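You operate a simulated robot arm through the tools that you are given. There is no shell and no other tool. Be economical: measure what you need, move in short steps, check, and stop when the job is done.

You are at the controls of a simulated two-armed robot. One attempt, no reset.

JOB
Hold the orange torch on the top of the cup cabinet steady with one hand and press the button of the orange torch to switch it on with the other.

Only the result counts: the job must be done as asked and must still hold three seconds after the hand-in. Knocking over, shifting, dropping, spilling or breaking anything else fails it.

ROBOT AND FRAMES
Two 7-joint arms with two-finger parallel grippers on one trunk, on a base that drives. Base frame: it is fixed to the floor where the robot stands at the start and does not move with it; the origin is under the middle of the robot, x ahead of it, y to its left, z up. Readings come in m, degrees, newtons and seconds.
The left shoulder is at the start at [0.06, 0.147, 0.543], the right one opposite. With the tool pointing down near the work surface each hand reaches from about 0.1 to 0.52 m from the robot's upright axis, wherever it stands, measured 20 degrees to its own side. Places, roughly: button of the orange torch [0.7, -0.1, 1]. Payload 3.43 kg a hand.
The TCP of each hand is the grasp point between the finger pads, 0.03 m short of the fingertips. In the tool frame z runs along the fingers and y along their closing line. Largest opening 0.094 m; finger width 0.028, thickness 0.01; the body of the gripper, 0.05 by 0.096 m, starts 0.055 m behind the TCP.
Orientation is that of the tool frame in the base frame, as a unit quaternion [x, y, z, w]. With the fingers straight down and closing along the base's y, the tool's x points along the base's -x, its y along +y and its z along -z.

CONTROLS
- The arms move only by the tool drive_tool. It takes "left_targets", "right_targets" or both (then of equal length, played together; a hand with none holds still); each is text: rows parted by semicolons, each of 7 numbers parted by spaces: the shift along the tool's x, y, z in units of 150 mm (1.0 is 150 mm), then the turn, a rotation vector about the tool's x, y, z in units of 60 degrees (1.0 is 60 degrees), then the finger opening in m, from 0 to 0.094. In form: tx ty tz rx ry rz grip; .... A call has 1 to 8 rows; each row is the pose to reach, as a shift and turn from the pose commanded when the call began, along the tool's axes at that moment. A call with a number of a shift or a turn outside -1 to 1 is refused whole. A row lasts 0.2 s, in which the tool goes at most 0.05 m and 8.6 degrees; a call with a longer step from one row to the next is refused whole, and so is a gripper value outside its range. Where a pose cannot be reached the arm comes as near as it can. A force on the tool above 40 N (or 10 N above the force at the start of the call, whichever is more), or a blocked arm, ends the call early, and 0.2 s more pass. Each finger travels about 0.072 m/s and halts on what it meets, pressing with about 30 N; the grip force reading is that of the motor and also rises with nothing between the fingers. The clock runs only during rows and for 0.2 s after the last one: add rows that repeat a pose to give the fingers time. It gives the time, the measured TCP pose, the force on the tool (base axes), the opening and the grip force at its end, in the units of the frame above (readings bear some noise), with the torque about the TCP (base axes, N m) and any sound that the robot's microphone picked up.
- Cameras (640 x 400 px; columns grow to the right, rows downward): "scene" is now at [0.0619, -0.0097, 1.2033]; the picture's right is [-0.10, -1.00, 0.00], its down [-0.45, 0.04, -0.89] and it looks along [0.89, -0.09, -0.45] (base axes); focal length 248 px, centre (320, 200). "left" rides on the left gripper at [0.076, -0.014, -0.103] in its tool frame; the picture's right is [0.18, 0.98, 0.00], its down [-0.75, 0.14, -0.64] and it looks along [-0.63, 0.12, 0.77] (tool axes); focal length 243 px, centre (320, 200). "right" rides on the right gripper at [0.076, 0.014, -0.102] in its tool frame; the picture's right is [-0.18, 0.98, 0.00], its down [-0.75, -0.14, -0.64] and it looks along [-0.63, -0.12, 0.77] (tool axes); focal length 243 px, centre (320, 200). There is no depth. A picture from a camera that has moved, and an enlarged one, comes with that camera's place and axes in the base frame and with its lens. The place of the scene camera against the robot may be out by one fixed shift of up to 0.018 m in any direction.
- snapshot(camera): a new picture of that camera. The clock stands still meanwhile.
- move_column(by): slides the trunk up (or, below 0, down) by that many m; the arms and the scene camera ride with it, the base frame stays. It gives what a move gives, with no picture.
- base_move(legs): drives the robot by 1 to 6 legs, each [ahead, left, turn to the left] in m, m and degrees, along the robot's own axes; the way and the turn of a leg run together, so that a leg with both is an arc; at most 1.5 m and 180 degrees a leg. The arms and the cameras ride along, it lands a little off, and it stops where it bumps. It gives what a move gives.
- head_to(pan, tilt): turns the head with the scene camera to pan (to the left, within 86 degrees either way) and tilt (down, from -29 to 69), counted from straight ahead of the robot. It gives what a move gives.
- enlarge(camera, box): a new picture of the part [left, top, right, bottom] of that camera's present view, enlarged. The clock stands still meanwhile.
- hand_in(): hands the job in; it is judged then, once.

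Work in short steps. Places have to be worked out from the pictures, the camera data and where the tool is seen: move nearer, look again, correct. Check each grasp and each placing, and mend what went wrong. You have 120 turns and 88 pictures in all, those below and enlarged ones among them. Open the grippers and draw the arms clear of the work before you hand the job in, unless the task says otherwise; then end with one line.

The tools are called after ">>>" by a JSON object that holds its "api" and its "payload". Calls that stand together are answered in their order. drive_tool: Moves the arms, as the interface text tells. Its arguments: {"type":"object","properties":{"left_targets":{"type":"string"},"right_targets":{"type":"string"}},"required":[]} The other tools are called the same way: move_column (by) slides the trunk up or down; base_move (legs) drives the base; head_to (pan, tilt) turns the head that bears the scene camera; snapshot (camera) takes a picture; enlarge (camera, box) takes an enlarged picture of a part of a camera's view; hand_in () hands the job in.

At the start:

```text
clock: 0.0
left_tcp_pos: [0.2982, 0.0908, 0.9996]
left_tool_rot: [0.0, 1.0, 0.0, 0.001]
left_ft_force: [0.3, -0.1, 0.4]
left_ft_torque: [-0.02, 0.01, -0.02]
left_opening: 0.0938
left_grip_force: 0.0
right_tcp_pos: [0.3043, -0.2289, 0.9999]
right_tool_rot: [0.0, 1.0, 0.0, -0.001]
right_ft_force: [-0.3, 0.8, 0.2]
right_ft_torque: [0.01, 0.04, 0.01]
right_opening: 0.094
right_grip_force: 0.1
trunk travel left (down, up): [-0.25, 0.0]
robot x, y, heading: [-0.0002, -0.0014, 0.0]
head pan, tilt: [-5.6, 26.6]
```

scene: 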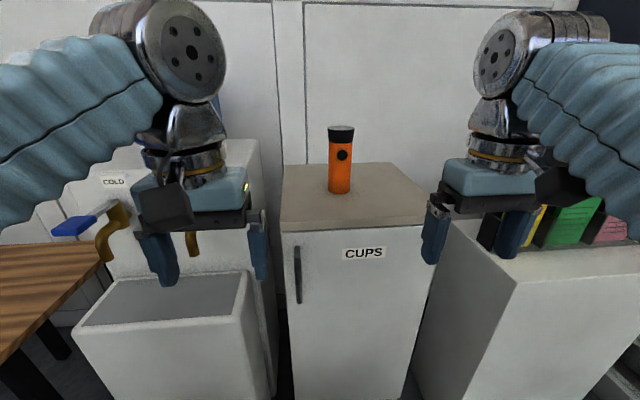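
right: 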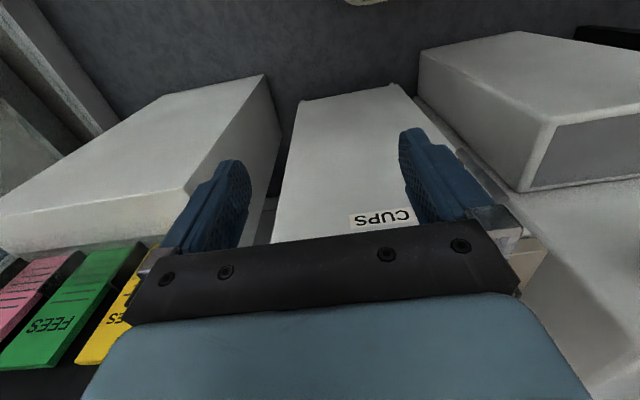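
left: 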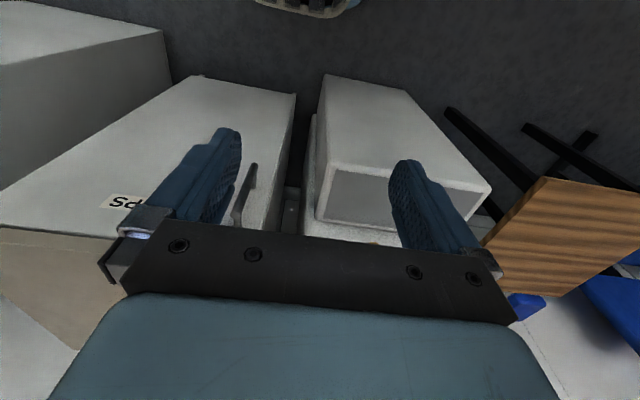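

The torch stands upright on the cabinet, its button facing me. I enlarge it for measuring.

>>> {"api": "enlarge", "payload": {"camera": "scene", "box": [270, 110, 430, 240]}}

```text
3.08 times, centred on (350, 175) of scene
camera zoom: at [0.0619, -0.0097, 1.2033], right [-0.1, -1.0, 0.0], down [-0.45, 0.04, -0.89], along [0.89, -0.09, -0.45], focal length 764 px, centre (228, 277)
```

zoom: 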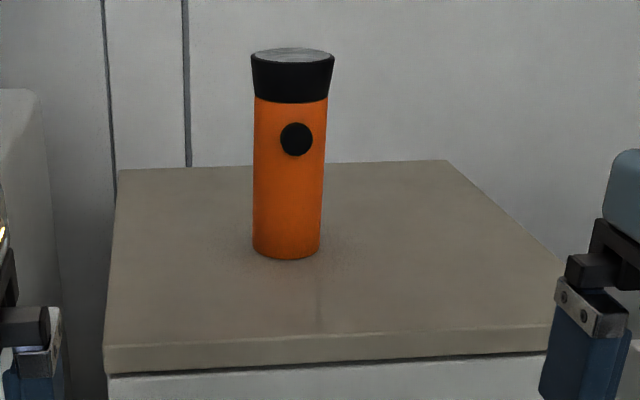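

Estimates: torch axis is about (0.73, -0.135), cabinet top z≈0.90, torch top ≈1.08, and the button at about (0.70, -0.134, 1.012) faces -x. I plan to grip the head from above with the left hand and press with closed right fingers pointing ahead. First I bring the base nearer and centre it on the torch.

>>> {"api": "base_move", "payload": {"legs": [[0.0, -0.13, 0], [0.15, 0, 0]]}}

>>> {"api": "snapshot", "payload": {"camera": "scene"}}

```text
clock: 2.2
left_tcp_pos: [0.4501, -0.0363, 0.9998]
left_tool_rot: [0.0, 1.0, 0.0, 0.0]
left_ft_force: [-0.5, -0.6, 0.7]
left_ft_torque: [-0.01, 0.0, 0.03]
left_opening: 0.094
left_grip_force: 0.0
right_tcp_pos: [0.4567, -0.3567, 0.9999]
right_tool_rot: [-0.002, 1.0, 0.0, 0.0]
right_ft_force: [-0.1, -0.4, -0.4]
right_ft_torque: [0.01, 0.0, 0.0]
right_opening: 0.0938
right_grip_force: 0.1
trunk travel left (down, up): [-0.25, 0.0]
robot x, y, heading: [0.1565, -0.1242, -0.2]
head pan, tilt: [-5.6, 26.6]
```

```text
83 pictures are left
camera scene: at [0.2142, -0.1374, 1.2033], right [-0.1, -1.0, 0.0], down [-0.45, 0.04, -0.89], along [0.89, -0.09, -0.45], focal length 248 px, centre (320, 200)
```

scene: 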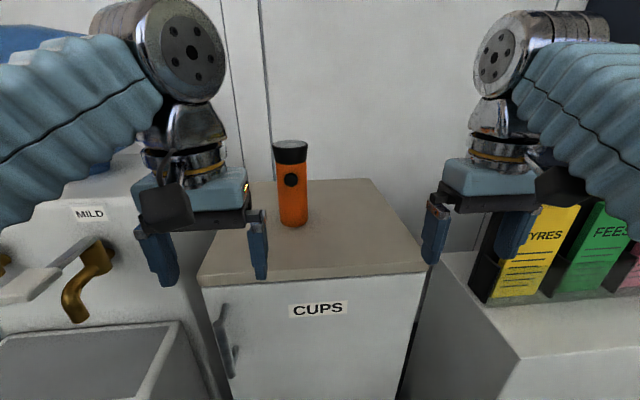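

Triangulating from both views puts the button at about (0.66, -0.126, 1.024). I enlarge for a finer measurement.

>>> {"api": "enlarge", "payload": {"camera": "scene", "box": [210, 120, 370, 250]}}

```text
3.08 times, centred on (290, 185) of scene
camera zoom: at [0.2142, -0.1374, 1.2033], right [-0.1, -1.0, 0.0], down [-0.45, 0.04, -0.89], along [0.89, -0.09, -0.45], focal length 764 px, centre (412, 246)
```

zoom: 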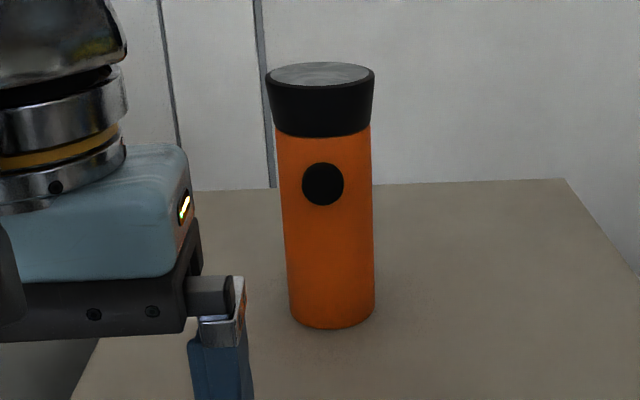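

The refined button position is about (0.667, -0.127, 1.022), with a torch radius of about 0.029. A side grip below the button, closing along x, resists the push best. I check how much room the base has ahead before driving closer.

>>> {"api": "head_to", "payload": {"pan": 0, "tilt": 69}}

>>> {"api": "snapshot", "payload": {"camera": "scene"}}

```text
clock: 3.3
left_tcp_pos: [0.45, -0.0358, 1.0005]
left_tool_rot: [-0.001, 1.0, 0.0, 0.0]
left_ft_force: [0.0, -0.2, -0.7]
left_ft_torque: [0.01, -0.02, 0.01]
left_opening: 0.094
left_grip_force: 0.1
right_tcp_pos: [0.4575, -0.3568, 0.9998]
right_tool_rot: [0.0, 1.0, 0.0, 0.0]
right_ft_force: [0.3, -0.6, 0.8]
right_ft_torque: [0.01, -0.02, -0.01]
right_opening: 0.094
right_grip_force: 0.0
trunk travel left (down, up): [-0.25, 0.0]
robot x, y, heading: [0.1505, -0.1297, 0.0]
head pan, tilt: [0.0, 68.8]
```

```text
81 pictures are left
camera scene: at [0.1791, -0.1285, 1.1464], right [0.0, -1.0, 0.0], down [-0.93, 0.0, -0.36], along [0.36, 0.0, -0.93], focal length 248 px, centre (320, 200)
```

scene: 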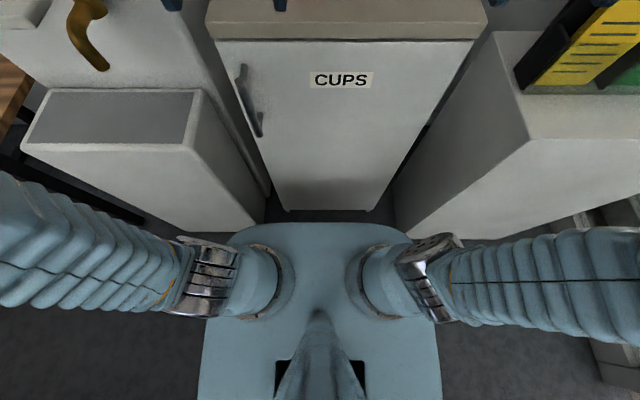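

Gap ahead looks to be only about 0.15 m, so I try the reach without driving further. I restore the head and start moving the left hand: up, left, and yawing so the camera side faces left.

>>> {"api": "head_to", "payload": {"pan": 0, "tilt": 30}}

>>> {"api": "drive_tool", "payload": {"left_targets": "0 .1 -.05 0 0 .125 .094;0 .2 -.1 0 0 .25 .094;0 .3 -.15 0 0 .375 .094;0 .4 -.2 0 0 .5 .094;0 .5 -.25 0 0 .625 .094;0 .6 -.3 0 0 .75 .094;0 .7 -.33 0 0 .875 .094;0 .77 -.33 0 0 1 .094"}}

```text
clock: 4.4
left_tcp_pos: [0.4501, -0.0356, 1.0005]
left_tool_rot: [-0.001, 1.0, -0.001, 0.001]
left_ft_force: [0.5, 0.2, -0.4]
left_ft_torque: [0.0, -0.02, -0.03]
left_opening: 0.0939
left_grip_force: 0.1
right_tcp_pos: [0.4571, -0.3565, 1.0007]
right_tool_rot: [-0.001, 1.0, 0.0, 0.0]
right_ft_force: [-0.1, -0.5, -0.1]
right_ft_torque: [0.05, -0.03, 0.0]
right_opening: 0.094
right_grip_force: 0.1
trunk travel left (down, up): [-0.25, 0.0]
robot x, y, heading: [0.152, -0.1273, 0.1]
head pan, tilt: [0.0, 30.0]
```

```text
clock: 6.2
left_tcp_pos: [0.4414, 0.1043, 0.9958]
left_tool_rot: [0.477, 0.879, 0.004, -0.009]
left_ft_force: [0.8, -0.1, -0.2]
left_ft_torque: [-0.03, -0.03, -0.04]
left_opening: 0.0942
left_grip_force: 0.1
left hand out of reach, approached as far as the arm can: row 1, 2, 3, 4, 5, 6, 7, 8
right_tcp_pos: [0.4565, -0.3549, 0.9999]
right_tool_rot: [-0.001, 1.0, -0.001, 0.0]
right_ft_force: [-0.1, 0.6, -0.4]
right_ft_torque: [-0.06, 0.01, -0.02]
right_opening: 0.0941
right_grip_force: 0.1
trunk travel left (down, up): [-0.25, 0.0]
robot x, y, heading: [0.1516, -0.1274, 0.1]
head pan, tilt: [0.0, 30.0]
```

The tool-down pose is capped near z≈1.0, but tilting will lower the wrist. I finish the yaw at z 1.0.

>>> {"api": "drive_tool", "payload": {"left_targets": "0 0 .1 0 0 .14 .094;0 0 .2 0 0 .28 .094;0 0 .33 0 0 .42 .094;0 0 .33 0 0 .55 .094"}}

```text
clock: 7.2
left_tcp_pos: [0.4414, 0.1036, 0.9486]
left_tool_rot: [0.707, 0.707, 0.0, -0.01]
left_ft_force: [-0.2, -0.8, 0.6]
left_ft_torque: [-0.01, 0.01, 0.02]
left_opening: 0.0937
left_grip_force: 0.0
right_tcp_pos: [0.4576, -0.3564, 1.0002]
right_tool_rot: [-0.001, 1.0, 0.001, 0.001]
right_ft_force: [-0.4, 1.0, 0.4]
right_ft_torque: [0.0, 0.03, 0.02]
right_opening: 0.094
right_grip_force: 0.1
trunk travel left (down, up): [-0.25, 0.0]
robot x, y, heading: [0.1501, -0.1256, 0.3]
head pan, tilt: [0.0, 30.0]
```

Now I tilt the left hand so its fingers point to -y, 35° below horizontal, then look.

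>>> {"api": "drive_tool", "payload": {"left_targets": "0 0 -.05 0 -.131 0 .094;0 0 -.1 0 -.262 0 .094;0 0 -.15 0 -.393 0 .094;0 0 -.2 0 -.524 0 .094;0 0 -.25 0 -.655 0 .094;0 0 -.3 0 -.786 0 .094;0 0 -.3 0 -.917 0 .094"}}

>>> {"api": "snapshot", "payload": {"camera": "scene"}}

```text
clock: 8.8
left_tcp_pos: [0.4623, 0.0921, 0.9892]
left_tool_rot: [0.627, 0.632, -0.325, 0.319]
left_ft_force: [0.7, 0.9, -0.4]
left_ft_torque: [0.01, -0.01, 0.01]
left_opening: 0.0939
left_grip_force: 0.1
left hand out of reach, approached as far as the arm can: row 6, 7
right_tcp_pos: [0.4569, -0.3563, 0.9998]
right_tool_rot: [-0.001, 1.0, 0.0, 0.0]
right_ft_force: [0.9, 0.0, 0.5]
right_ft_torque: [0.01, -0.01, 0.02]
right_opening: 0.0941
right_grip_force: 0.0
trunk travel left (down, up): [-0.25, 0.0]
robot x, y, heading: [0.1558, -0.1268, 0.0]
head pan, tilt: [0.0, 30.0]
```

```text
80 pictures are left
camera scene: at [0.2135, -0.1284, 1.1979], right [0.0, -1.0, 0.0], down [-0.5, 0.0, -0.87], along [0.87, 0.0, -0.5], focal length 248 px, centre (320, 200)
```

scene: 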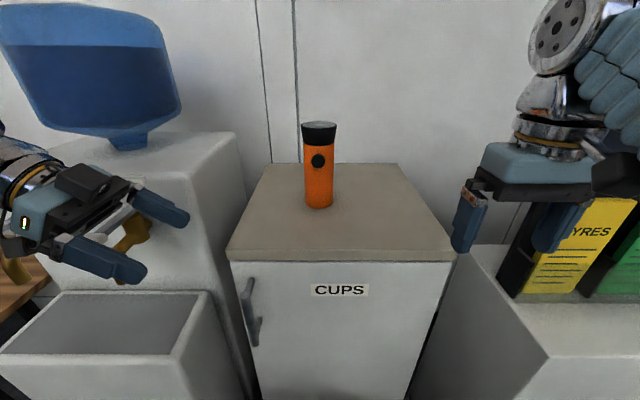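

The orientation is right (fingers along (0, -0.81, -0.58)). I check the left camera view and enlarge the hand to see where its block lies.

>>> {"api": "snapshot", "payload": {"camera": "left"}}

>>> {"api": "enlarge", "payload": {"camera": "scene", "box": [0, 110, 260, 300]}}

```text
79 pictures are left
camera left: at [0.4461, 0.2209, 0.9871], right [0.98, 0.11, -0.16], down [0.15, 0.08, 0.99], along [0.12, -0.99, 0.06], focal length 243 px, centre (320, 200)
```

left: 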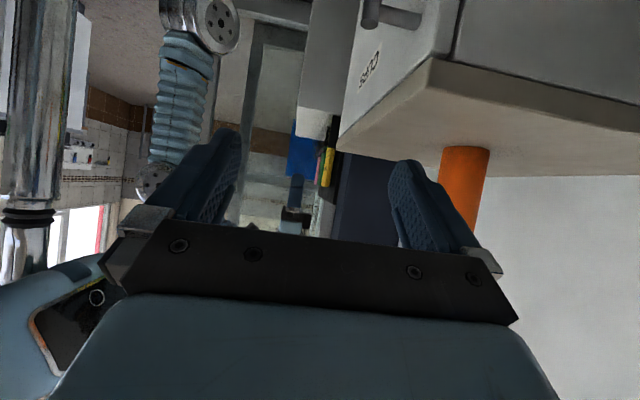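

```text
2.11 times, centred on (130, 205) of scene
camera zoom: at [0.2135, -0.1284, 1.1979], right [0.0, -1.0, 0.0], down [-0.5, 0.0, -0.87], along [0.87, 0.0, -0.5], focal length 523 px, centre (720, 190)
```

zoom: 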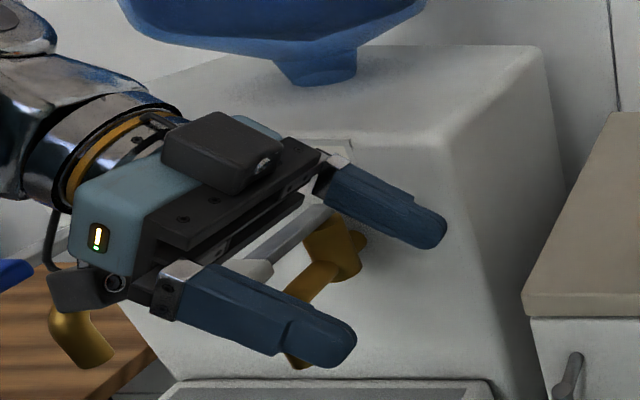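

The left camera sits under the hand with another block on top. A water cooler left of the cabinet (top ≈1.03) would block the left wrist, so I swap roles: the right hand grips from the free right side, the left presses from the front. I start yawing the right hand by +90°.

>>> {"api": "drive_tool", "payload": {"right_targets": "0 0 0 0 0 -.14 .094;0 -.1 0 0 0 -.28 .094;0 -.2 0 0 0 -.42 .094;0 -.3 0 0 0 -.56 .094;0 -.3 0 0 0 -.7 .094;0 -.3 0 0 0 -.84 .094;0 -.3 0 0 0 -.98 .094"}}

>>> {"api": "drive_tool", "payload": {"right_targets": "0 0 0 0 0 -.13 .094;0 0 0 0 0 -.26 .094;0 0 0 0 0 -.39 .094;0 0 0 0 0 -.52 .094"}}

```text
clock: 10.4
left_tcp_pos: [0.4609, 0.0923, 0.9886]
left_tool_rot: [0.627, 0.633, -0.324, 0.319]
left_ft_force: [0.2, -0.8, 0.0]
left_ft_torque: [-0.01, -0.03, 0.0]
left_opening: 0.0937
left_grip_force: 0.0
right_tcp_pos: [0.4575, -0.4025, 0.9995]
right_tool_rot: [-0.493, 0.87, 0.001, 0.0]
right_ft_force: [0.4, 0.8, 0.7]
right_ft_torque: [-0.02, -0.03, -0.02]
right_opening: 0.0939
right_grip_force: 0.0
trunk travel left (down, up): [-0.25, 0.0]
robot x, y, heading: [0.1534, -0.1298, 0.1]
head pan, tilt: [0.0, 30.0]
```

```text
clock: 11.4
left_tcp_pos: [0.4613, 0.0933, 0.9889]
left_tool_rot: [0.627, 0.632, -0.325, 0.318]
left_ft_force: [-0.4, 0.3, 0.2]
left_ft_torque: [0.0, 0.01, 0.01]
left_opening: 0.0937
left_grip_force: 0.0
right_tcp_pos: [0.4575, -0.4007, 1.0001]
right_tool_rot: [0.708, -0.706, 0.0, 0.001]
right_ft_force: [-0.7, -0.7, 1.2]
right_ft_torque: [-0.01, -0.03, -0.02]
right_opening: 0.0939
right_grip_force: 0.1
trunk travel left (down, up): [-0.25, 0.0]
robot x, y, heading: [0.1543, -0.1285, -0.0]
head pan, tilt: [0.0, 30.0]
```

Yaw is done. Now I tilt the right hand so its fingers point to +y, 30° below horizontal.

>>> {"api": "drive_tool", "payload": {"right_targets": "-.05 0 0 0 -.125 0 .094;-.1 0 .02 0 -.25 0 .094;-.15 0 .04 0 -.375 0 .094;-.2 0 .06 0 -.5 0 .094;-.25 0 .08 0 -.625 0 .094;-.3 0 .1 0 -.75 0 .094;-.35 0 .1 0 -.875 0 .094;-.4 0 .1 0 -1 0 .094"}}

>>> {"api": "snapshot", "payload": {"camera": "scene"}}

```text
clock: 13.2
left_tcp_pos: [0.4609, 0.0921, 0.988]
left_tool_rot: [0.628, 0.632, -0.325, 0.318]
left_ft_force: [0.4, -0.8, -0.2]
left_ft_torque: [0.0, 0.01, 0.01]
left_opening: 0.0943
left_grip_force: 0.0
right_tcp_pos: [0.4584, -0.3418, 0.9842]
right_tool_rot: [0.612, -0.611, -0.354, -0.354]
right_ft_force: [-0.1, -0.2, -0.6]
right_ft_torque: [0.03, -0.01, 0.01]
right_opening: 0.094
right_grip_force: 0.0
right hand out of reach, approached as far as the arm can: row 1
trunk travel left (down, up): [-0.25, 0.0]
robot x, y, heading: [0.1525, -0.127, 0.1]
head pan, tilt: [0.0, 30.0]
```

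```text
77 pictures are left
camera scene: at [0.2136, -0.1284, 1.1979], right [0.0, -1.0, 0.0], down [-0.5, 0.0, -0.87], along [0.87, 0.0, -0.5], focal length 248 px, centre (320, 200)
```

scene: 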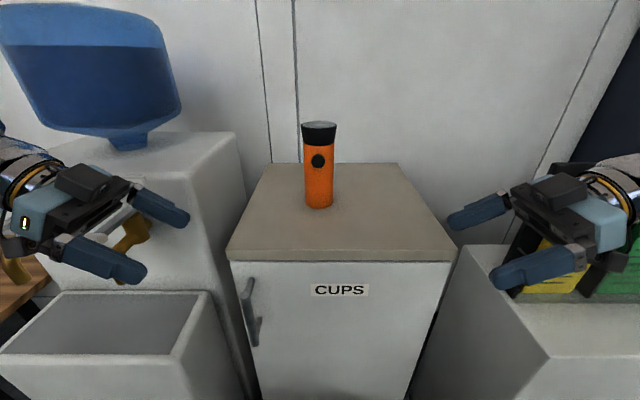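

I enlarge the right fingers to calibrate the scene camera's fixed shift against the known TCP.

>>> {"api": "enlarge", "payload": {"camera": "scene", "box": [430, 160, 630, 310]}}

>>> {"api": "enlarge", "payload": {"camera": "scene", "box": [240, 100, 400, 230]}}

```text
2.67 times, centred on (530, 235) of scene
camera zoom: at [0.2136, -0.1284, 1.1979], right [0.0, -1.0, 0.0], down [-0.5, 0.0, -0.87], along [0.87, 0.0, -0.5], focal length 662 px, centre (-240, 107)
```

zoom: 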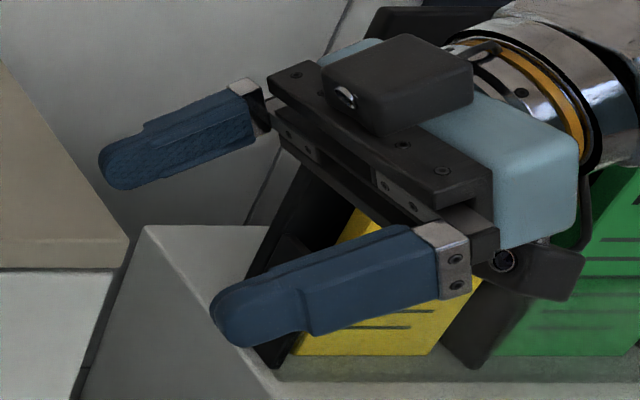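

```text
3.08 times, centred on (320, 165) of scene
camera zoom: at [0.2136, -0.1284, 1.1979], right [0.0, -1.0, 0.0], down [-0.5, 0.0, -0.87], along [0.87, 0.0, -0.5], focal length 764 px, centre (320, 308)
```

zoom: 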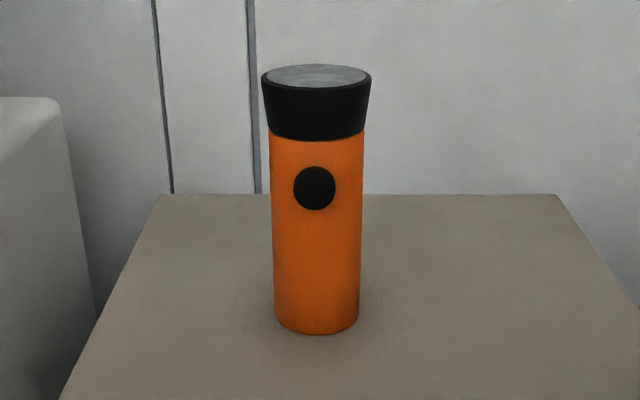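

Calibration suggests the true camera is about 0.015–0.018 lower, so the torch axis is about (0.683, -0.127), button z≈1.009, and cabinet top ≈0.897. I move the right hand ahead along +x at the side.

>>> {"api": "drive_tool", "payload": {"right_targets": "0 -.25 0 0 0 0 .094;0 -.5 0 0 0 0 .094;0 -.75 0 0 0 0 .094;0 -1 0 0 0 0 .094"}}

```text
clock: 14.2
left_tcp_pos: [0.463, 0.0936, 0.9878]
left_tool_rot: [0.627, 0.632, -0.325, 0.319]
left_ft_force: [-0.2, 0.6, -0.7]
left_ft_torque: [0.0, -0.02, 0.03]
left_opening: 0.094
left_grip_force: 0.1
right_tcp_pos: [0.6088, -0.3406, 0.9836]
right_tool_rot: [0.613, -0.612, -0.355, -0.351]
right_ft_force: [0.2, 1.2, -0.3]
right_ft_torque: [-0.01, 0.05, 0.0]
right_opening: 0.0938
right_grip_force: 0.1
trunk travel left (down, up): [-0.25, 0.0]
robot x, y, heading: [0.1519, -0.1281, 0.3]
head pan, tilt: [0.0, 30.0]
```

Reachable so far. I go on to x 0.683, y -0.25, z 0.97.

>>> {"api": "drive_tool", "payload": {"right_targets": "0 -.2 .1 0 0 0 .094;-.05 -.4 .2 0 0 0 .094;-.15 -.5 .4 0 0 0 .094;-.22 -.5 .567 0 0 0 .094"}}

>>> {"api": "snapshot", "payload": {"camera": "scene"}}

>>> {"api": "snapshot", "payload": {"camera": "right"}}

```text
clock: 15.2
left_tcp_pos: [0.4634, 0.0931, 0.987]
left_tool_rot: [0.627, 0.632, -0.325, 0.319]
left_ft_force: [-0.4, 0.0, -0.9]
left_ft_torque: [-0.01, 0.02, 0.01]
left_opening: 0.0939
left_grip_force: 0.0
right_tcp_pos: [0.6829, -0.2494, 0.97]
right_tool_rot: [0.613, -0.612, -0.355, -0.352]
right_ft_force: [-0.1, 0.2, 0.1]
right_ft_torque: [0.02, 0.0, 0.04]
right_opening: 0.0938
right_grip_force: 0.1
trunk travel left (down, up): [-0.25, 0.0]
robot x, y, heading: [0.1536, -0.1263, 0.2]
head pan, tilt: [0.0, 30.0]
```

```text
74 pictures are left
camera scene: at [0.2144, -0.1287, 1.1973], right [0.0, -1.0, 0.0], down [-0.5, 0.0, -0.87], along [0.87, 0.0, -0.5], focal length 248 px, centre (320, 200)
```

scene: 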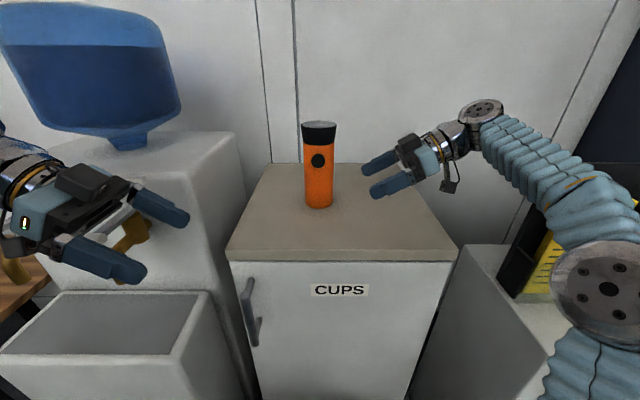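

```text
73 pictures are left
camera right: at [0.6683, -0.3768, 0.9534], right [-0.98, 0.09, 0.16], down [0.14, -0.18, 0.97], along [0.12, 0.98, 0.16], focal length 243 px, centre (320, 200)
```

right: 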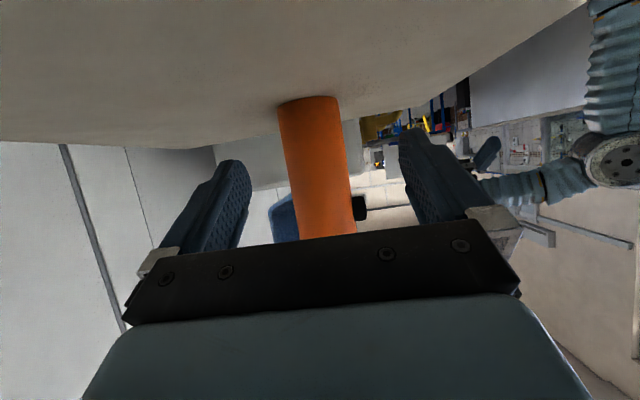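

The torch lies between the finger lines; axis x≈0.688, cabinet top 0.899, button z≈1.006. I advance most of the way in +y and look.

>>> {"api": "drive_tool", "payload": {"right_targets": "-.06 -.02 .14 0 0 0 .094;-.12 -.03 .28 0 0 0 .094;-.17 -.03 .39 0 0 0 .094;-.22 -.03 .5 0 0 0 .094"}}

>>> {"api": "snapshot", "payload": {"camera": "right"}}

>>> {"api": "enlarge", "payload": {"camera": "scene", "box": [270, 90, 470, 230]}}

```text
clock: 16.2
left_tcp_pos: [0.4609, 0.0919, 0.9876]
left_tool_rot: [0.628, 0.632, -0.324, 0.318]
left_ft_force: [0.0, 0.4, 0.3]
left_ft_torque: [-0.03, -0.01, -0.01]
left_opening: 0.0941
left_grip_force: 0.0
right_tcp_pos: [0.6857, -0.1683, 0.9631]
right_tool_rot: [0.613, -0.611, -0.354, -0.353]
right_ft_force: [0.7, -0.5, 0.0]
right_ft_torque: [-0.01, -0.01, -0.03]
right_opening: 0.0938
right_grip_force: 0.1
trunk travel left (down, up): [-0.25, 0.0]
robot x, y, heading: [0.1524, -0.129, 0.3]
head pan, tilt: [0.0, 30.0]
```

```text
72 pictures are left
camera right: at [0.6712, -0.2956, 0.946], right [-0.98, 0.09, 0.16], down [0.14, -0.18, 0.97], along [0.12, 0.98, 0.16], focal length 243 px, centre (320, 200)
```

right: 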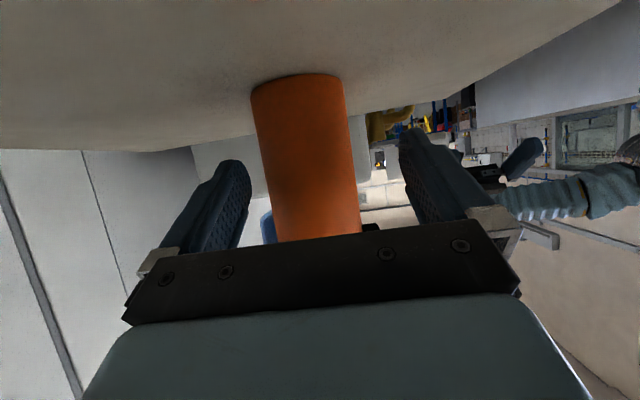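

```text
2.86 times, centred on (370, 160) of scene
camera zoom: at [0.2136, -0.1285, 1.1978], right [0.0, -1.0, 0.0], down [-0.5, 0.0, -0.87], along [0.87, 0.0, -0.5], focal length 710 px, centre (177, 314)
```

zoom: 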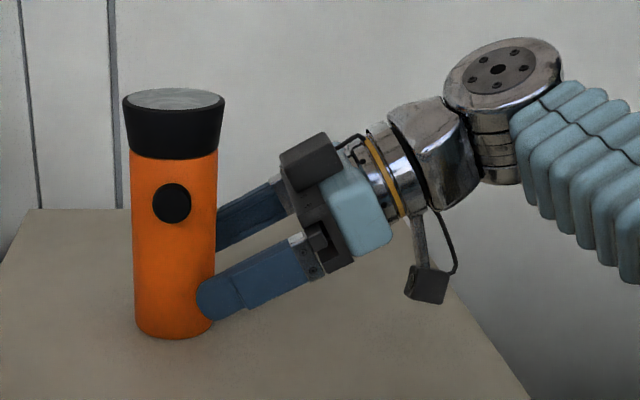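

Clearance is good: about 0.039 m between the upper block and the torch head. I advance 0.026 more and close the grip.

>>> {"api": "drive_tool", "payload": {"right_targets": "-.03 -.01 .08 0 0 0 .094;-.063 -.01 .163 0 0 0 .094;-.063 -.01 .163 0 0 0 .094"}}

>>> {"api": "enlarge", "payload": {"camera": "scene", "box": [270, 90, 470, 230]}}

>>> {"api": "snapshot", "payload": {"camera": "right"}}

```text
clock: 17.0
left_tcp_pos: [0.4618, 0.0928, 0.9883]
left_tool_rot: [0.627, 0.632, -0.325, 0.318]
left_ft_force: [0.1, 0.1, 0.6]
left_ft_torque: [0.0, -0.01, 0.02]
left_opening: 0.0939
left_grip_force: 0.0
right_tcp_pos: [0.6874, -0.1432, 0.9565]
right_tool_rot: [0.613, -0.612, -0.353, -0.353]
right_ft_force: [0.3, -0.4, -1.1]
right_ft_torque: [0.03, 0.02, 0.03]
right_opening: 0.0937
right_grip_force: 0.0
trunk travel left (down, up): [-0.25, 0.0]
robot x, y, heading: [0.1512, -0.1284, 0.0]
head pan, tilt: [0.0, 30.0]
```

```text
2.86 times, centred on (370, 160) of scene
camera zoom: at [0.2136, -0.1283, 1.1978], right [0.0, -1.0, 0.0], down [-0.5, 0.0, -0.87], along [0.87, 0.0, -0.5], focal length 710 px, centre (177, 314)
```

zoom: 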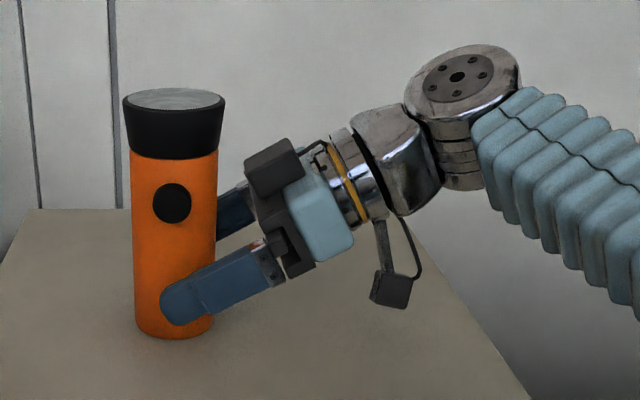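

```text
69 pictures are left
camera right: at [0.6726, -0.2709, 0.9414], right [-0.98, 0.09, 0.16], down [0.14, -0.18, 0.97], along [0.12, 0.98, 0.16], focal length 243 px, centre (320, 200)
```

right: 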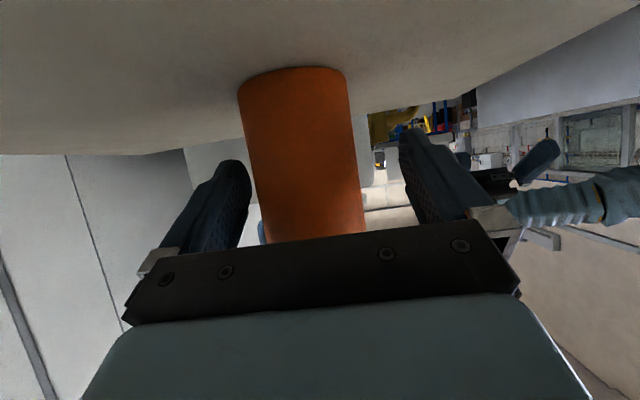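

The fingers straddle the torch below the button. The right view suggests the axis is a few mm further in +x, so I shift +0.006 and close to a small clearance first.

>>> {"api": "drive_tool", "payload": {"right_targets": "0 -.04 0 0 0 0 .085;0 -.04 0 0 0 0 .075;0 -.04 0 0 0 0 .07;0 -.04 0 0 0 0 .07"}}

>>> {"api": "snapshot", "payload": {"camera": "right"}}

```text
clock: 18.0
left_tcp_pos: [0.4621, 0.0925, 0.9879]
left_tool_rot: [0.627, 0.632, -0.325, 0.318]
left_ft_force: [0.4, -0.1, 0.2]
left_ft_torque: [0.0, 0.01, 0.01]
left_opening: 0.0941
left_grip_force: 0.1
right_tcp_pos: [0.6928, -0.1435, 0.9586]
right_tool_rot: [-0.612, 0.612, 0.354, 0.354]
right_ft_force: [0.2, -0.2, -0.3]
right_ft_torque: [-0.01, -0.03, -0.02]
right_opening: 0.0698
right_grip_force: 0.1
trunk travel left (down, up): [-0.25, 0.0]
robot x, y, heading: [0.1505, -0.1249, 0.0]
head pan, tilt: [0.0, 30.0]
```

```text
68 pictures are left
camera right: at [0.6787, -0.2712, 0.9414], right [-0.98, 0.09, 0.16], down [0.14, -0.18, 0.97], along [0.12, 0.98, 0.16], focal length 243 px, centre (320, 200)
```

right: 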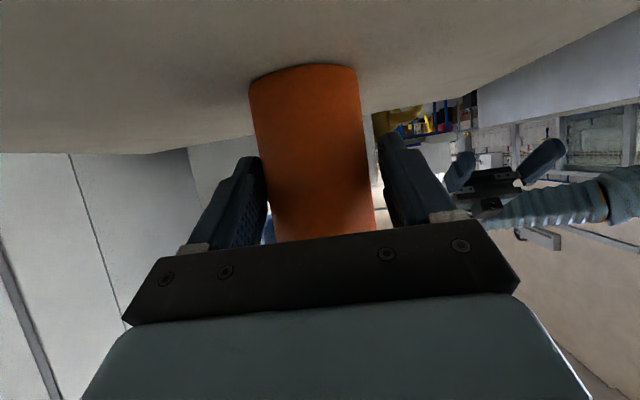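

Nearly centred, with the torch still slightly toward the far finger. I shift +0.003 and close fully.

>>> {"api": "drive_tool", "payload": {"right_targets": "0 -.02 0 0 0 0 .07;0 -.02 0 0 0 0 .064;0 -.02 0 0 0 0 .058;0 -.02 0 0 0 0 .05;0 -.02 0 0 0 0 .045;0 -.02 0 0 0 0 .045"}}

>>> {"api": "snapshot", "payload": {"camera": "right"}}

>>> {"api": "enlarge", "payload": {"camera": "scene", "box": [240, 100, 400, 230]}}

```text
clock: 19.4
left_tcp_pos: [0.4617, 0.0934, 0.9883]
left_tool_rot: [0.627, 0.632, -0.325, 0.318]
left_ft_force: [0.2, 0.1, -0.6]
left_ft_torque: [0.0, 0.0, -0.02]
left_opening: 0.0941
left_grip_force: 0.1
right_tcp_pos: [0.6967, -0.1444, 0.9586]
right_tool_rot: [0.613, -0.612, -0.354, -0.353]
right_ft_force: [-0.8, -0.6, 0.0]
right_ft_torque: [-0.08, 0.09, 0.03]
right_opening: 0.0612
right_grip_force: 29.8
trunk travel left (down, up): [-0.25, 0.0]
robot x, y, heading: [0.1496, -0.1282, 0.2]
head pan, tilt: [0.0, 30.0]
```

```text
67 pictures are left
camera right: at [0.6817, -0.2713, 0.9414], right [-0.98, 0.09, 0.16], down [0.14, -0.18, 0.97], along [0.12, 0.98, 0.16], focal length 243 px, centre (320, 200)
```

right: 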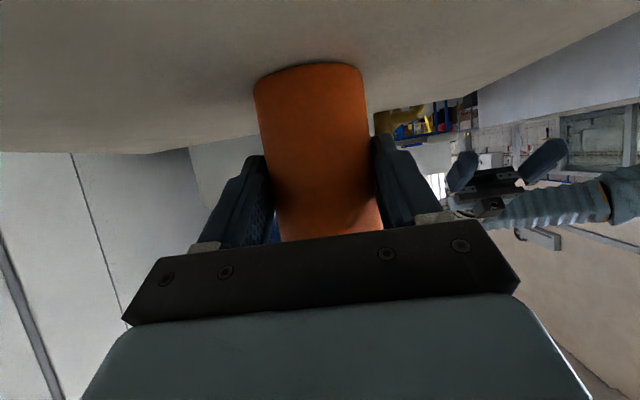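

```text
3.08 times, centred on (320, 165) of scene
camera zoom: at [0.2136, -0.1285, 1.1979], right [0.0, -1.0, 0.0], down [-0.5, 0.0, -0.87], along [0.87, 0.0, -0.5], focal length 764 px, centre (320, 308)
```

zoom: 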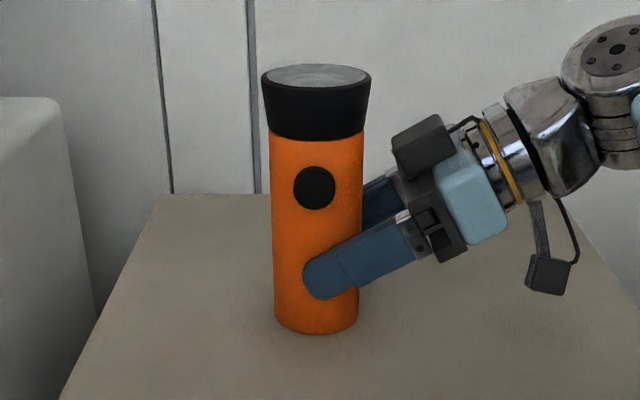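

The torch is gripped firmly (0.061 wide, 30 N) and hasn't moved. Now I close the left hand and swing it by about +68° of yaw so it points ahead.

>>> {"api": "drive_tool", "payload": {"left_targets": "-.05 -.03 .01 -.115 0 -.083 .08;-.1 -.07 .02 -.23 0 -.166 .066;-.15 -.1 .03 -.344 0 -.249 .052;-.2 -.14 .04 -.459 0 -.332 .038;-.25 -.17 .05 -.574 0 -.414 .024;-.3 -.2 .06 -.689 0 -.497 .01;-.35 -.24 .06 -.803 0 -.58 0;-.37 -.27 .06 -.918 0 -.663 0"}}

>>> {"api": "snapshot", "payload": {"camera": "scene"}}

```text
clock: 21.2
left_tcp_pos: [0.4799, 0.008, 1.0467]
left_tool_rot: [0.168, 0.877, -0.087, 0.441]
left_ft_force: [0.3, 0.8, -0.3]
left_ft_torque: [0.03, 0.01, -0.05]
left_opening: 0.0
left_grip_force: 30.5
left hand out of reach, approached as far as the arm can: row 2, 3, 4, 5, 6, 7, 8
right_tcp_pos: [0.6962, -0.1434, 0.9568]
right_tool_rot: [0.613, -0.612, -0.354, -0.354]
right_ft_force: [-0.6, 0.5, 0.5]
right_ft_torque: [-0.16, 0.0, -0.03]
right_opening: 0.0611
right_grip_force: 29.6
trunk travel left (down, up): [-0.25, 0.0]
robot x, y, heading: [0.1505, -0.129, 0.0]
head pan, tilt: [0.0, 30.0]
```

```text
65 pictures are left
camera scene: at [0.2137, -0.1284, 1.1979], right [0.0, -1.0, 0.0], down [-0.5, 0.0, -0.87], along [0.87, 0.0, -0.5], focal length 248 px, centre (320, 200)
```

scene: 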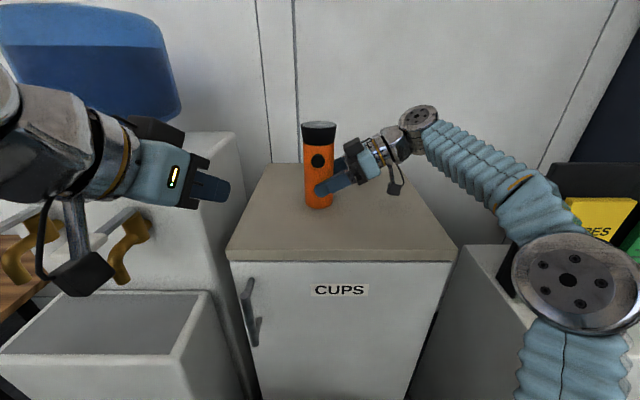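

Left hand points ahead, azimuth -22°, pitched 36° down. I pitch it up by 24° and move to a pre-press point about 0.09 m behind the button.

>>> {"api": "drive_tool", "payload": {"left_targets": "-.08 -.09 .15 0 -.1 0 0;-.16 -.19 .3 0 -.2 0 0;-.24 -.28 .45 0 -.3 0 0;-.316 -.375 .586 0 -.4 0 0;-.316 -.375 .586 0 -.4 0 0"}}

>>> {"api": "snapshot", "payload": {"camera": "scene"}}

>>> {"api": "snapshot", "payload": {"camera": "left"}}

```text
clock: 22.4
left_tcp_pos: [0.5524, -0.0821, 1.0317]
left_tool_rot: [0.147, 0.766, -0.121, 0.614]
left_ft_force: [0.4, 0.0, 0.4]
left_ft_torque: [0.02, 0.0, 0.0]
left_opening: 0.0
left_grip_force: 30.1
right_tcp_pos: [0.6965, -0.144, 0.9574]
right_tool_rot: [0.612, -0.612, -0.353, -0.354]
right_ft_force: [0.2, 0.4, -0.2]
right_ft_torque: [0.0, 0.09, 0.03]
right_opening: 0.0606
right_grip_force: 30.1
trunk travel left (down, up): [-0.25, 0.0]
robot x, y, heading: [0.1501, -0.1253, 0.1]
head pan, tilt: [0.0, 30.0]
```

```text
64 pictures are left
camera scene: at [0.2136, -0.1285, 1.1978], right [0.0, -1.0, 0.0], down [-0.5, 0.0, -0.87], along [0.87, 0.0, -0.5], focal length 248 px, centre (320, 200)
```

scene: 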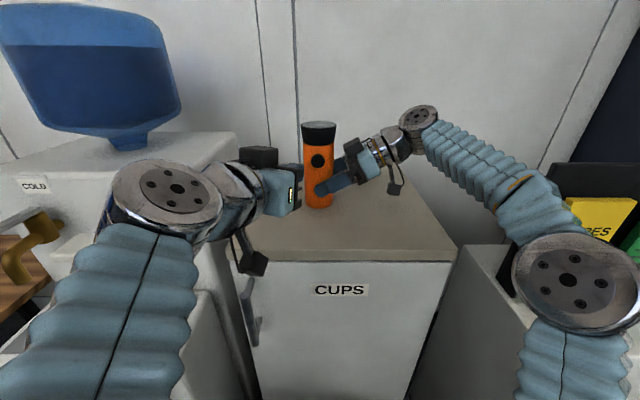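

```text
63 pictures are left
camera left: at [0.4384, -0.0515, 0.9797], right [0.33, 0.93, -0.18], down [-0.38, 0.31, 0.87], along [0.87, -0.22, 0.45], focal length 243 px, centre (320, 200)
```

left: 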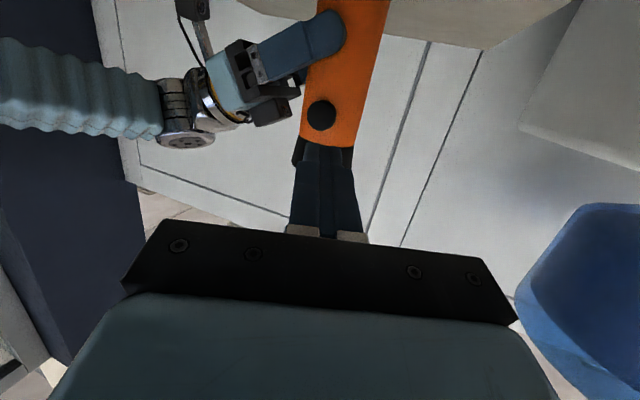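

The left camera confirms the button at about (0.66, -0.123, 1.01), almost straight along the fingers. I advance to roughly 15 mm short of it.

>>> {"api": "drive_tool", "payload": {"left_targets": "0 -.01 .2 0 0 0 0;0 -.02 .36 0 0 0 0;-.005 -.02 .491 0 0 0 0;-.005 -.02 .491 0 0 0 0"}}

>>> {"api": "enlarge", "payload": {"camera": "scene", "box": [240, 100, 400, 230]}}

>>> {"api": "enlarge", "payload": {"camera": "left", "box": [240, 20, 420, 250]}}

>>> {"api": "snapshot", "payload": {"camera": "right"}}

```text
clock: 23.4
left_tcp_pos: [0.6201, -0.1143, 1.0165]
left_tool_rot: [0.146, 0.766, -0.12, 0.615]
left_ft_force: [-0.1, 0.7, -0.4]
left_ft_torque: [-0.01, 0.02, -0.01]
left_opening: 0.0
left_grip_force: 30.0
right_tcp_pos: [0.6962, -0.1441, 0.9584]
right_tool_rot: [0.613, -0.612, -0.354, -0.353]
right_ft_force: [0.5, -1.5, -0.4]
right_ft_torque: [0.01, 0.0, -0.02]
right_opening: 0.0611
right_grip_force: 29.7
trunk travel left (down, up): [-0.25, 0.0]
robot x, y, heading: [0.1513, -0.1282, 0.0]
head pan, tilt: [0.0, 30.0]
```

```text
3.08 times, centred on (320, 165) of scene
camera zoom: at [0.2137, -0.1285, 1.1978], right [0.0, -1.0, 0.0], down [-0.5, 0.0, -0.87], along [0.87, 0.0, -0.5], focal length 764 px, centre (320, 308)
```

zoom: 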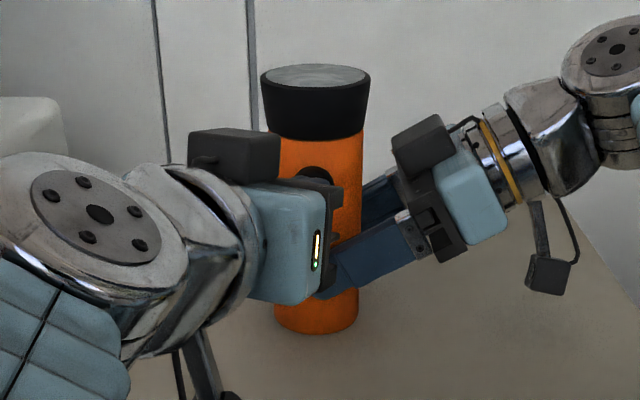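

```text
1.74 times, centred on (330, 135) of left
camera zoom: at [0.5055, -0.0825, 0.9645], right [0.33, 0.93, -0.18], down [-0.38, 0.31, 0.87], along [0.87, -0.22, 0.45], focal length 422 px, centre (303, 313)
```

zoom: 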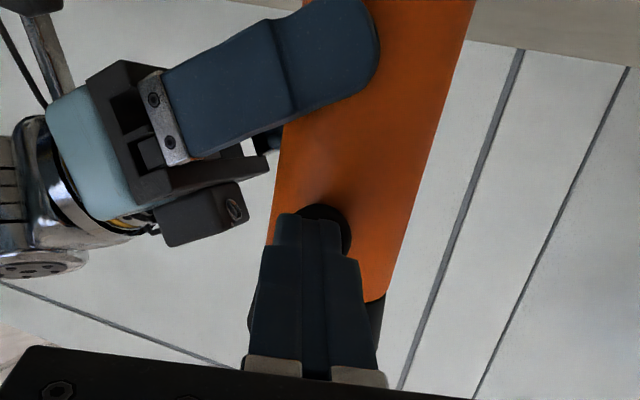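

```text
60 pictures are left
camera right: at [0.6818, -0.2713, 0.9414], right [-0.98, 0.09, 0.16], down [0.14, -0.18, 0.97], along [0.12, 0.98, 0.16], focal length 243 px, centre (320, 200)
```

right: 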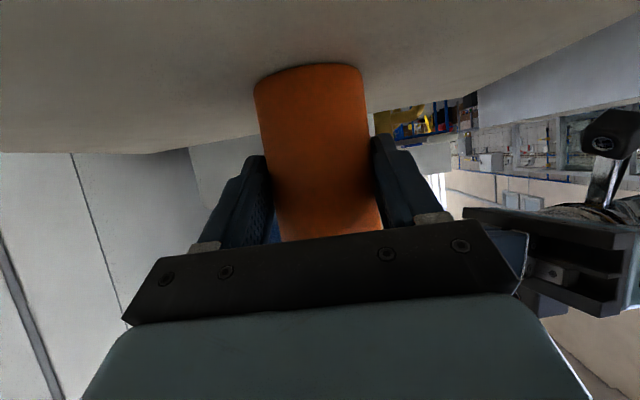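

Tip is at about (0.647, -0.125, 1.010), the button at about (0.66, -0.121, 1.009). I push slowly along +x with a slight +y correction, watching force and sound.

>>> {"api": "drive_tool", "payload": {"left_targets": "-.008 .03 .035 0 0 0 0;-.016 .057 .069 0 0 0 0;-.02 .064 .087 0 0 0 0;-.02 .064 .087 0 0 0 0"}}

```text
clock: 24.4
left_tcp_pos: [0.6356, -0.1109, 1.0177]
left_tool_rot: [0.147, 0.765, -0.12, 0.615]
left_ft_force: [-25.0, 2.6, 9.1]
left_ft_torque: [-0.04, -0.47, -0.1]
left_opening: 0.0
left_grip_force: 29.7
right_tcp_pos: [0.6977, -0.1451, 0.957]
right_tool_rot: [-0.612, 0.613, 0.352, 0.355]
right_ft_force: [29.8, -2.2, 2.2]
right_ft_torque: [0.18, 0.73, -0.78]
right_opening: 0.0617
right_grip_force: 29.8
trunk travel left (down, up): [-0.25, 0.0]
robot x, y, heading: [0.1535, -0.1298, -0.1]
head pan, tilt: [0.0, 30.0]
heard: click
```

A click was heard with 25 N on the button. I retract the left hand straight back and look whether the torch is lit.

>>> {"api": "drive_tool", "payload": {"left_targets": ".02 -.04 -.1 0 0 0 0;.02 -.04 -.3 0 0 0 0;.02 -.04 -.6 0 0 0 0"}}

>>> {"api": "enlarge", "payload": {"camera": "scene", "box": [240, 60, 400, 230]}}

>>> {"api": "snapshot", "payload": {"camera": "left"}}

```text
clock: 25.2
left_tcp_pos: [0.5516, -0.0817, 1.0342]
left_tool_rot: [0.147, 0.766, -0.121, 0.615]
left_ft_force: [-0.2, 0.5, -0.4]
left_ft_torque: [0.05, -0.02, 0.0]
left_opening: 0.0
left_grip_force: 29.9
right_tcp_pos: [0.695, -0.1445, 0.9587]
right_tool_rot: [0.614, -0.611, -0.354, -0.352]
right_ft_force: [-1.3, -1.2, 2.2]
right_ft_torque: [-0.1, 0.02, 0.03]
right_opening: 0.0609
right_grip_force: 30.4
trunk travel left (down, up): [-0.25, 0.0]
robot x, y, heading: [0.1532, -0.1235, 0.1]
head pan, tilt: [0.0, 30.0]
```

```text
2.35 times, centred on (320, 145) of scene
camera zoom: at [0.2138, -0.1284, 1.1978], right [0.0, -1.0, 0.0], down [-0.5, 0.0, -0.87], along [0.87, 0.0, -0.5], focal length 584 px, centre (320, 329)
```

zoom: 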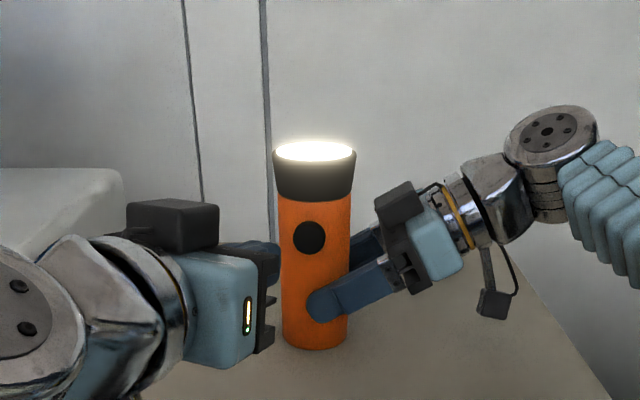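

```text
58 pictures are left
camera left: at [0.4368, -0.0506, 0.9817], right [0.33, 0.93, -0.18], down [-0.38, 0.31, 0.87], along [0.87, -0.22, 0.45], focal length 243 px, centre (320, 200)
```

left: 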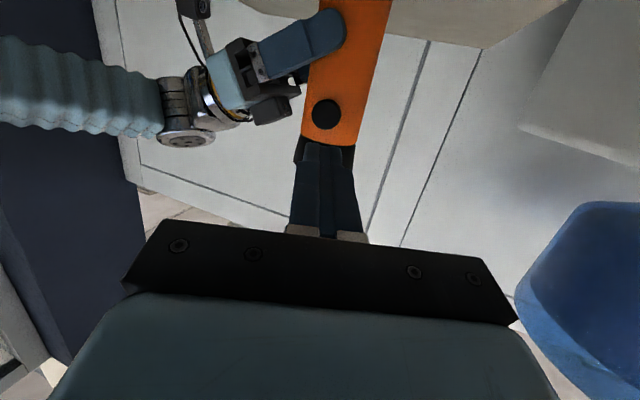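

The torch is lit and still upright. I open the right hand in place, then withdraw it sideways; the left hand stays clear and pulls back a bit more.

>>> {"api": "drive_tool", "payload": {"right_targets": "0 0 0 0 0 0 .07;0 0 0 0 0 0 .085;0 0 0 0 0 0 .094;0 0 0 0 0 0 .094;.06 0 -.15 0 0 0 .094;.13 0 -.3 0 0 0 .094;.2 0 -.46 0 0 0 .094;.26 0 -.617 0 0 0 .094"}}

>>> {"api": "snapshot", "payload": {"camera": "scene"}}

```text
clock: 27.0
left_tcp_pos: [0.5508, -0.0812, 1.0339]
left_tool_rot: [0.147, 0.766, -0.12, 0.614]
left_ft_force: [-0.1, 0.5, 0.3]
left_ft_torque: [-0.02, -0.02, -0.01]
left_opening: 0.0
left_grip_force: 29.9
right_tcp_pos: [0.6958, -0.243, 0.9705]
right_tool_rot: [0.613, -0.612, -0.353, -0.354]
right_ft_force: [-0.3, -0.5, -0.8]
right_ft_torque: [0.0, 0.0, -0.02]
right_opening: 0.0941
right_grip_force: 0.0
trunk travel left (down, up): [-0.25, 0.0]
robot x, y, heading: [0.1523, -0.1245, 0.3]
head pan, tilt: [0.0, 30.0]
```

```text
57 pictures are left
camera scene: at [0.2136, -0.1283, 1.1978], right [0.0, -1.0, 0.0], down [-0.5, 0.0, -0.87], along [0.87, 0.0, -0.5], focal length 248 px, centre (320, 200)
```

scene: 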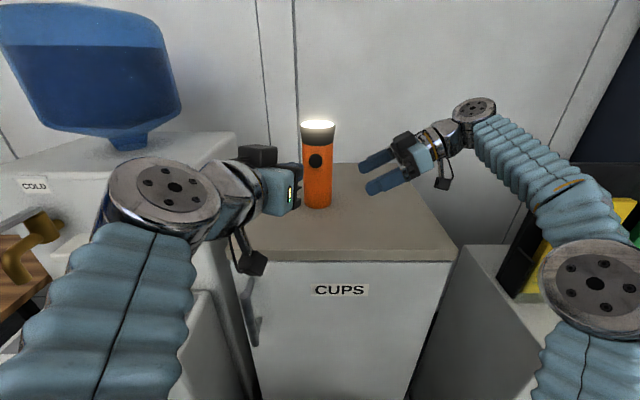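

Released; the torch stands upright and lit. I draw both hands further back and open the left.

>>> {"api": "drive_tool", "payload": {"left_targets": "0 0 -.2 0 0 0 0;0 0 -.4 0 0 0 0;0 0 -.6 0 0 0 .02;0 0 -.6 0 0 0 .04;0 0 -.6 0 0 0 .05", "right_targets": ".1 0 -.17 0 0 0 .094;.2 0 -.35 0 0 0 .094;.25 .1 -.43 0 0 0 .094;.25 .3 -.43 0 0 0 .094;.25 .5 -.43 0 0 0 .094"}}

>>> {"api": "snapshot", "payload": {"camera": "scene"}}

```text
clock: 28.2
left_tcp_pos: [0.4777, -0.0502, 1.0564]
left_tool_rot: [0.14, 0.765, -0.129, 0.615]
left_ft_force: [-1.2, -1.2, 0.3]
left_ft_torque: [0.03, -0.02, 0.09]
left_opening: 0.0498
left_grip_force: 0.0
left hand out of reach, approached as far as the arm can: row 3, 4, 5
right_tcp_pos: [0.617, -0.3221, 0.9793]
right_tool_rot: [0.614, -0.612, -0.345, -0.359]
right_ft_force: [-1.1, -0.2, -0.8]
right_ft_torque: [0.03, -0.07, -0.12]
right_opening: 0.094
right_grip_force: 0.1
trunk travel left (down, up): [-0.25, 0.0]
robot x, y, heading: [0.1512, -0.1294, -0.1]
head pan, tilt: [0.0, 30.0]
```

```text
56 pictures are left
camera scene: at [0.2083, -0.1289, 1.2005], right [0.0, -1.0, 0.0], down [-0.5, 0.0, -0.87], along [0.87, 0.0, -0.5], focal length 248 px, centre (320, 200)
```

scene: 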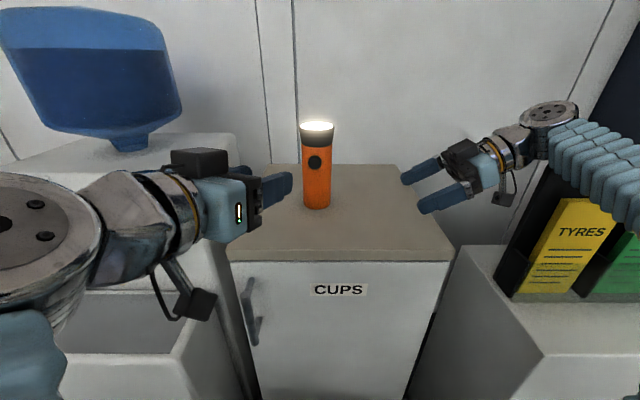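

The torch is lit and standing, and both hands are open and clear. The left arm is at its reach limit and the head shifted a few mm, so I ease it forward slightly and recheck before handing in.

>>> {"api": "drive_tool", "payload": {"left_targets": "0 .05 .1 0 0 0 .05;0 .1 .1 0 0 0 .05;0 .1 .1 0 0 0 .05"}}

>>> {"api": "snapshot", "payload": {"camera": "scene"}}

```text
clock: 29.0
left_tcp_pos: [0.4943, -0.0471, 1.0495]
left_tool_rot: [0.148, 0.764, -0.12, 0.617]
left_ft_force: [-0.3, -0.3, 0.4]
left_ft_torque: [0.02, 0.01, 0.0]
left_opening: 0.0501
left_grip_force: 0.1
right_tcp_pos: [0.6174, -0.3213, 0.9809]
right_tool_rot: [0.615, -0.612, -0.343, -0.361]
right_ft_force: [-0.1, -0.3, -0.7]
right_ft_torque: [0.02, -0.02, 0.0]
right_opening: 0.0941
right_grip_force: 0.0
trunk travel left (down, up): [-0.25, 0.0]
robot x, y, heading: [0.1517, -0.1224, 0.1]
head pan, tilt: [0.0, 30.0]
```

```text
55 pictures are left
camera scene: at [0.2073, -0.128, 1.1985], right [0.0, -1.0, 0.0], down [-0.5, 0.0, -0.87], along [0.87, 0.0, -0.5], focal length 248 px, centre (320, 200)
```

scene: 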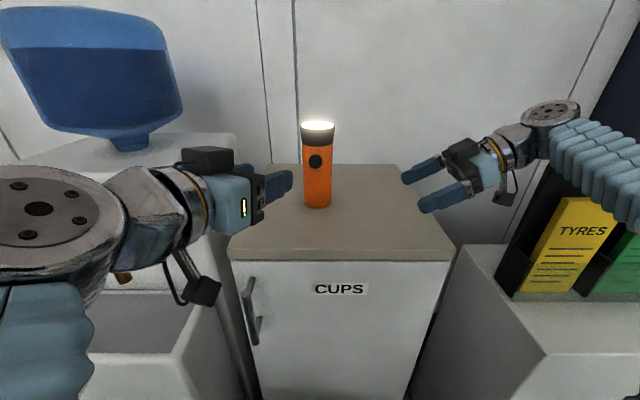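

The scene is stable: torch lit and upright, nothing else disturbed. I hand in.

>>> {"api": "hand_in", "payload": {}}

```text
The job is handed in.
```

The orange torch is switched on: the right hand held it steady while the left pressed its button. It is still standing upright on the cup cabinet, and both hands are open and clear.
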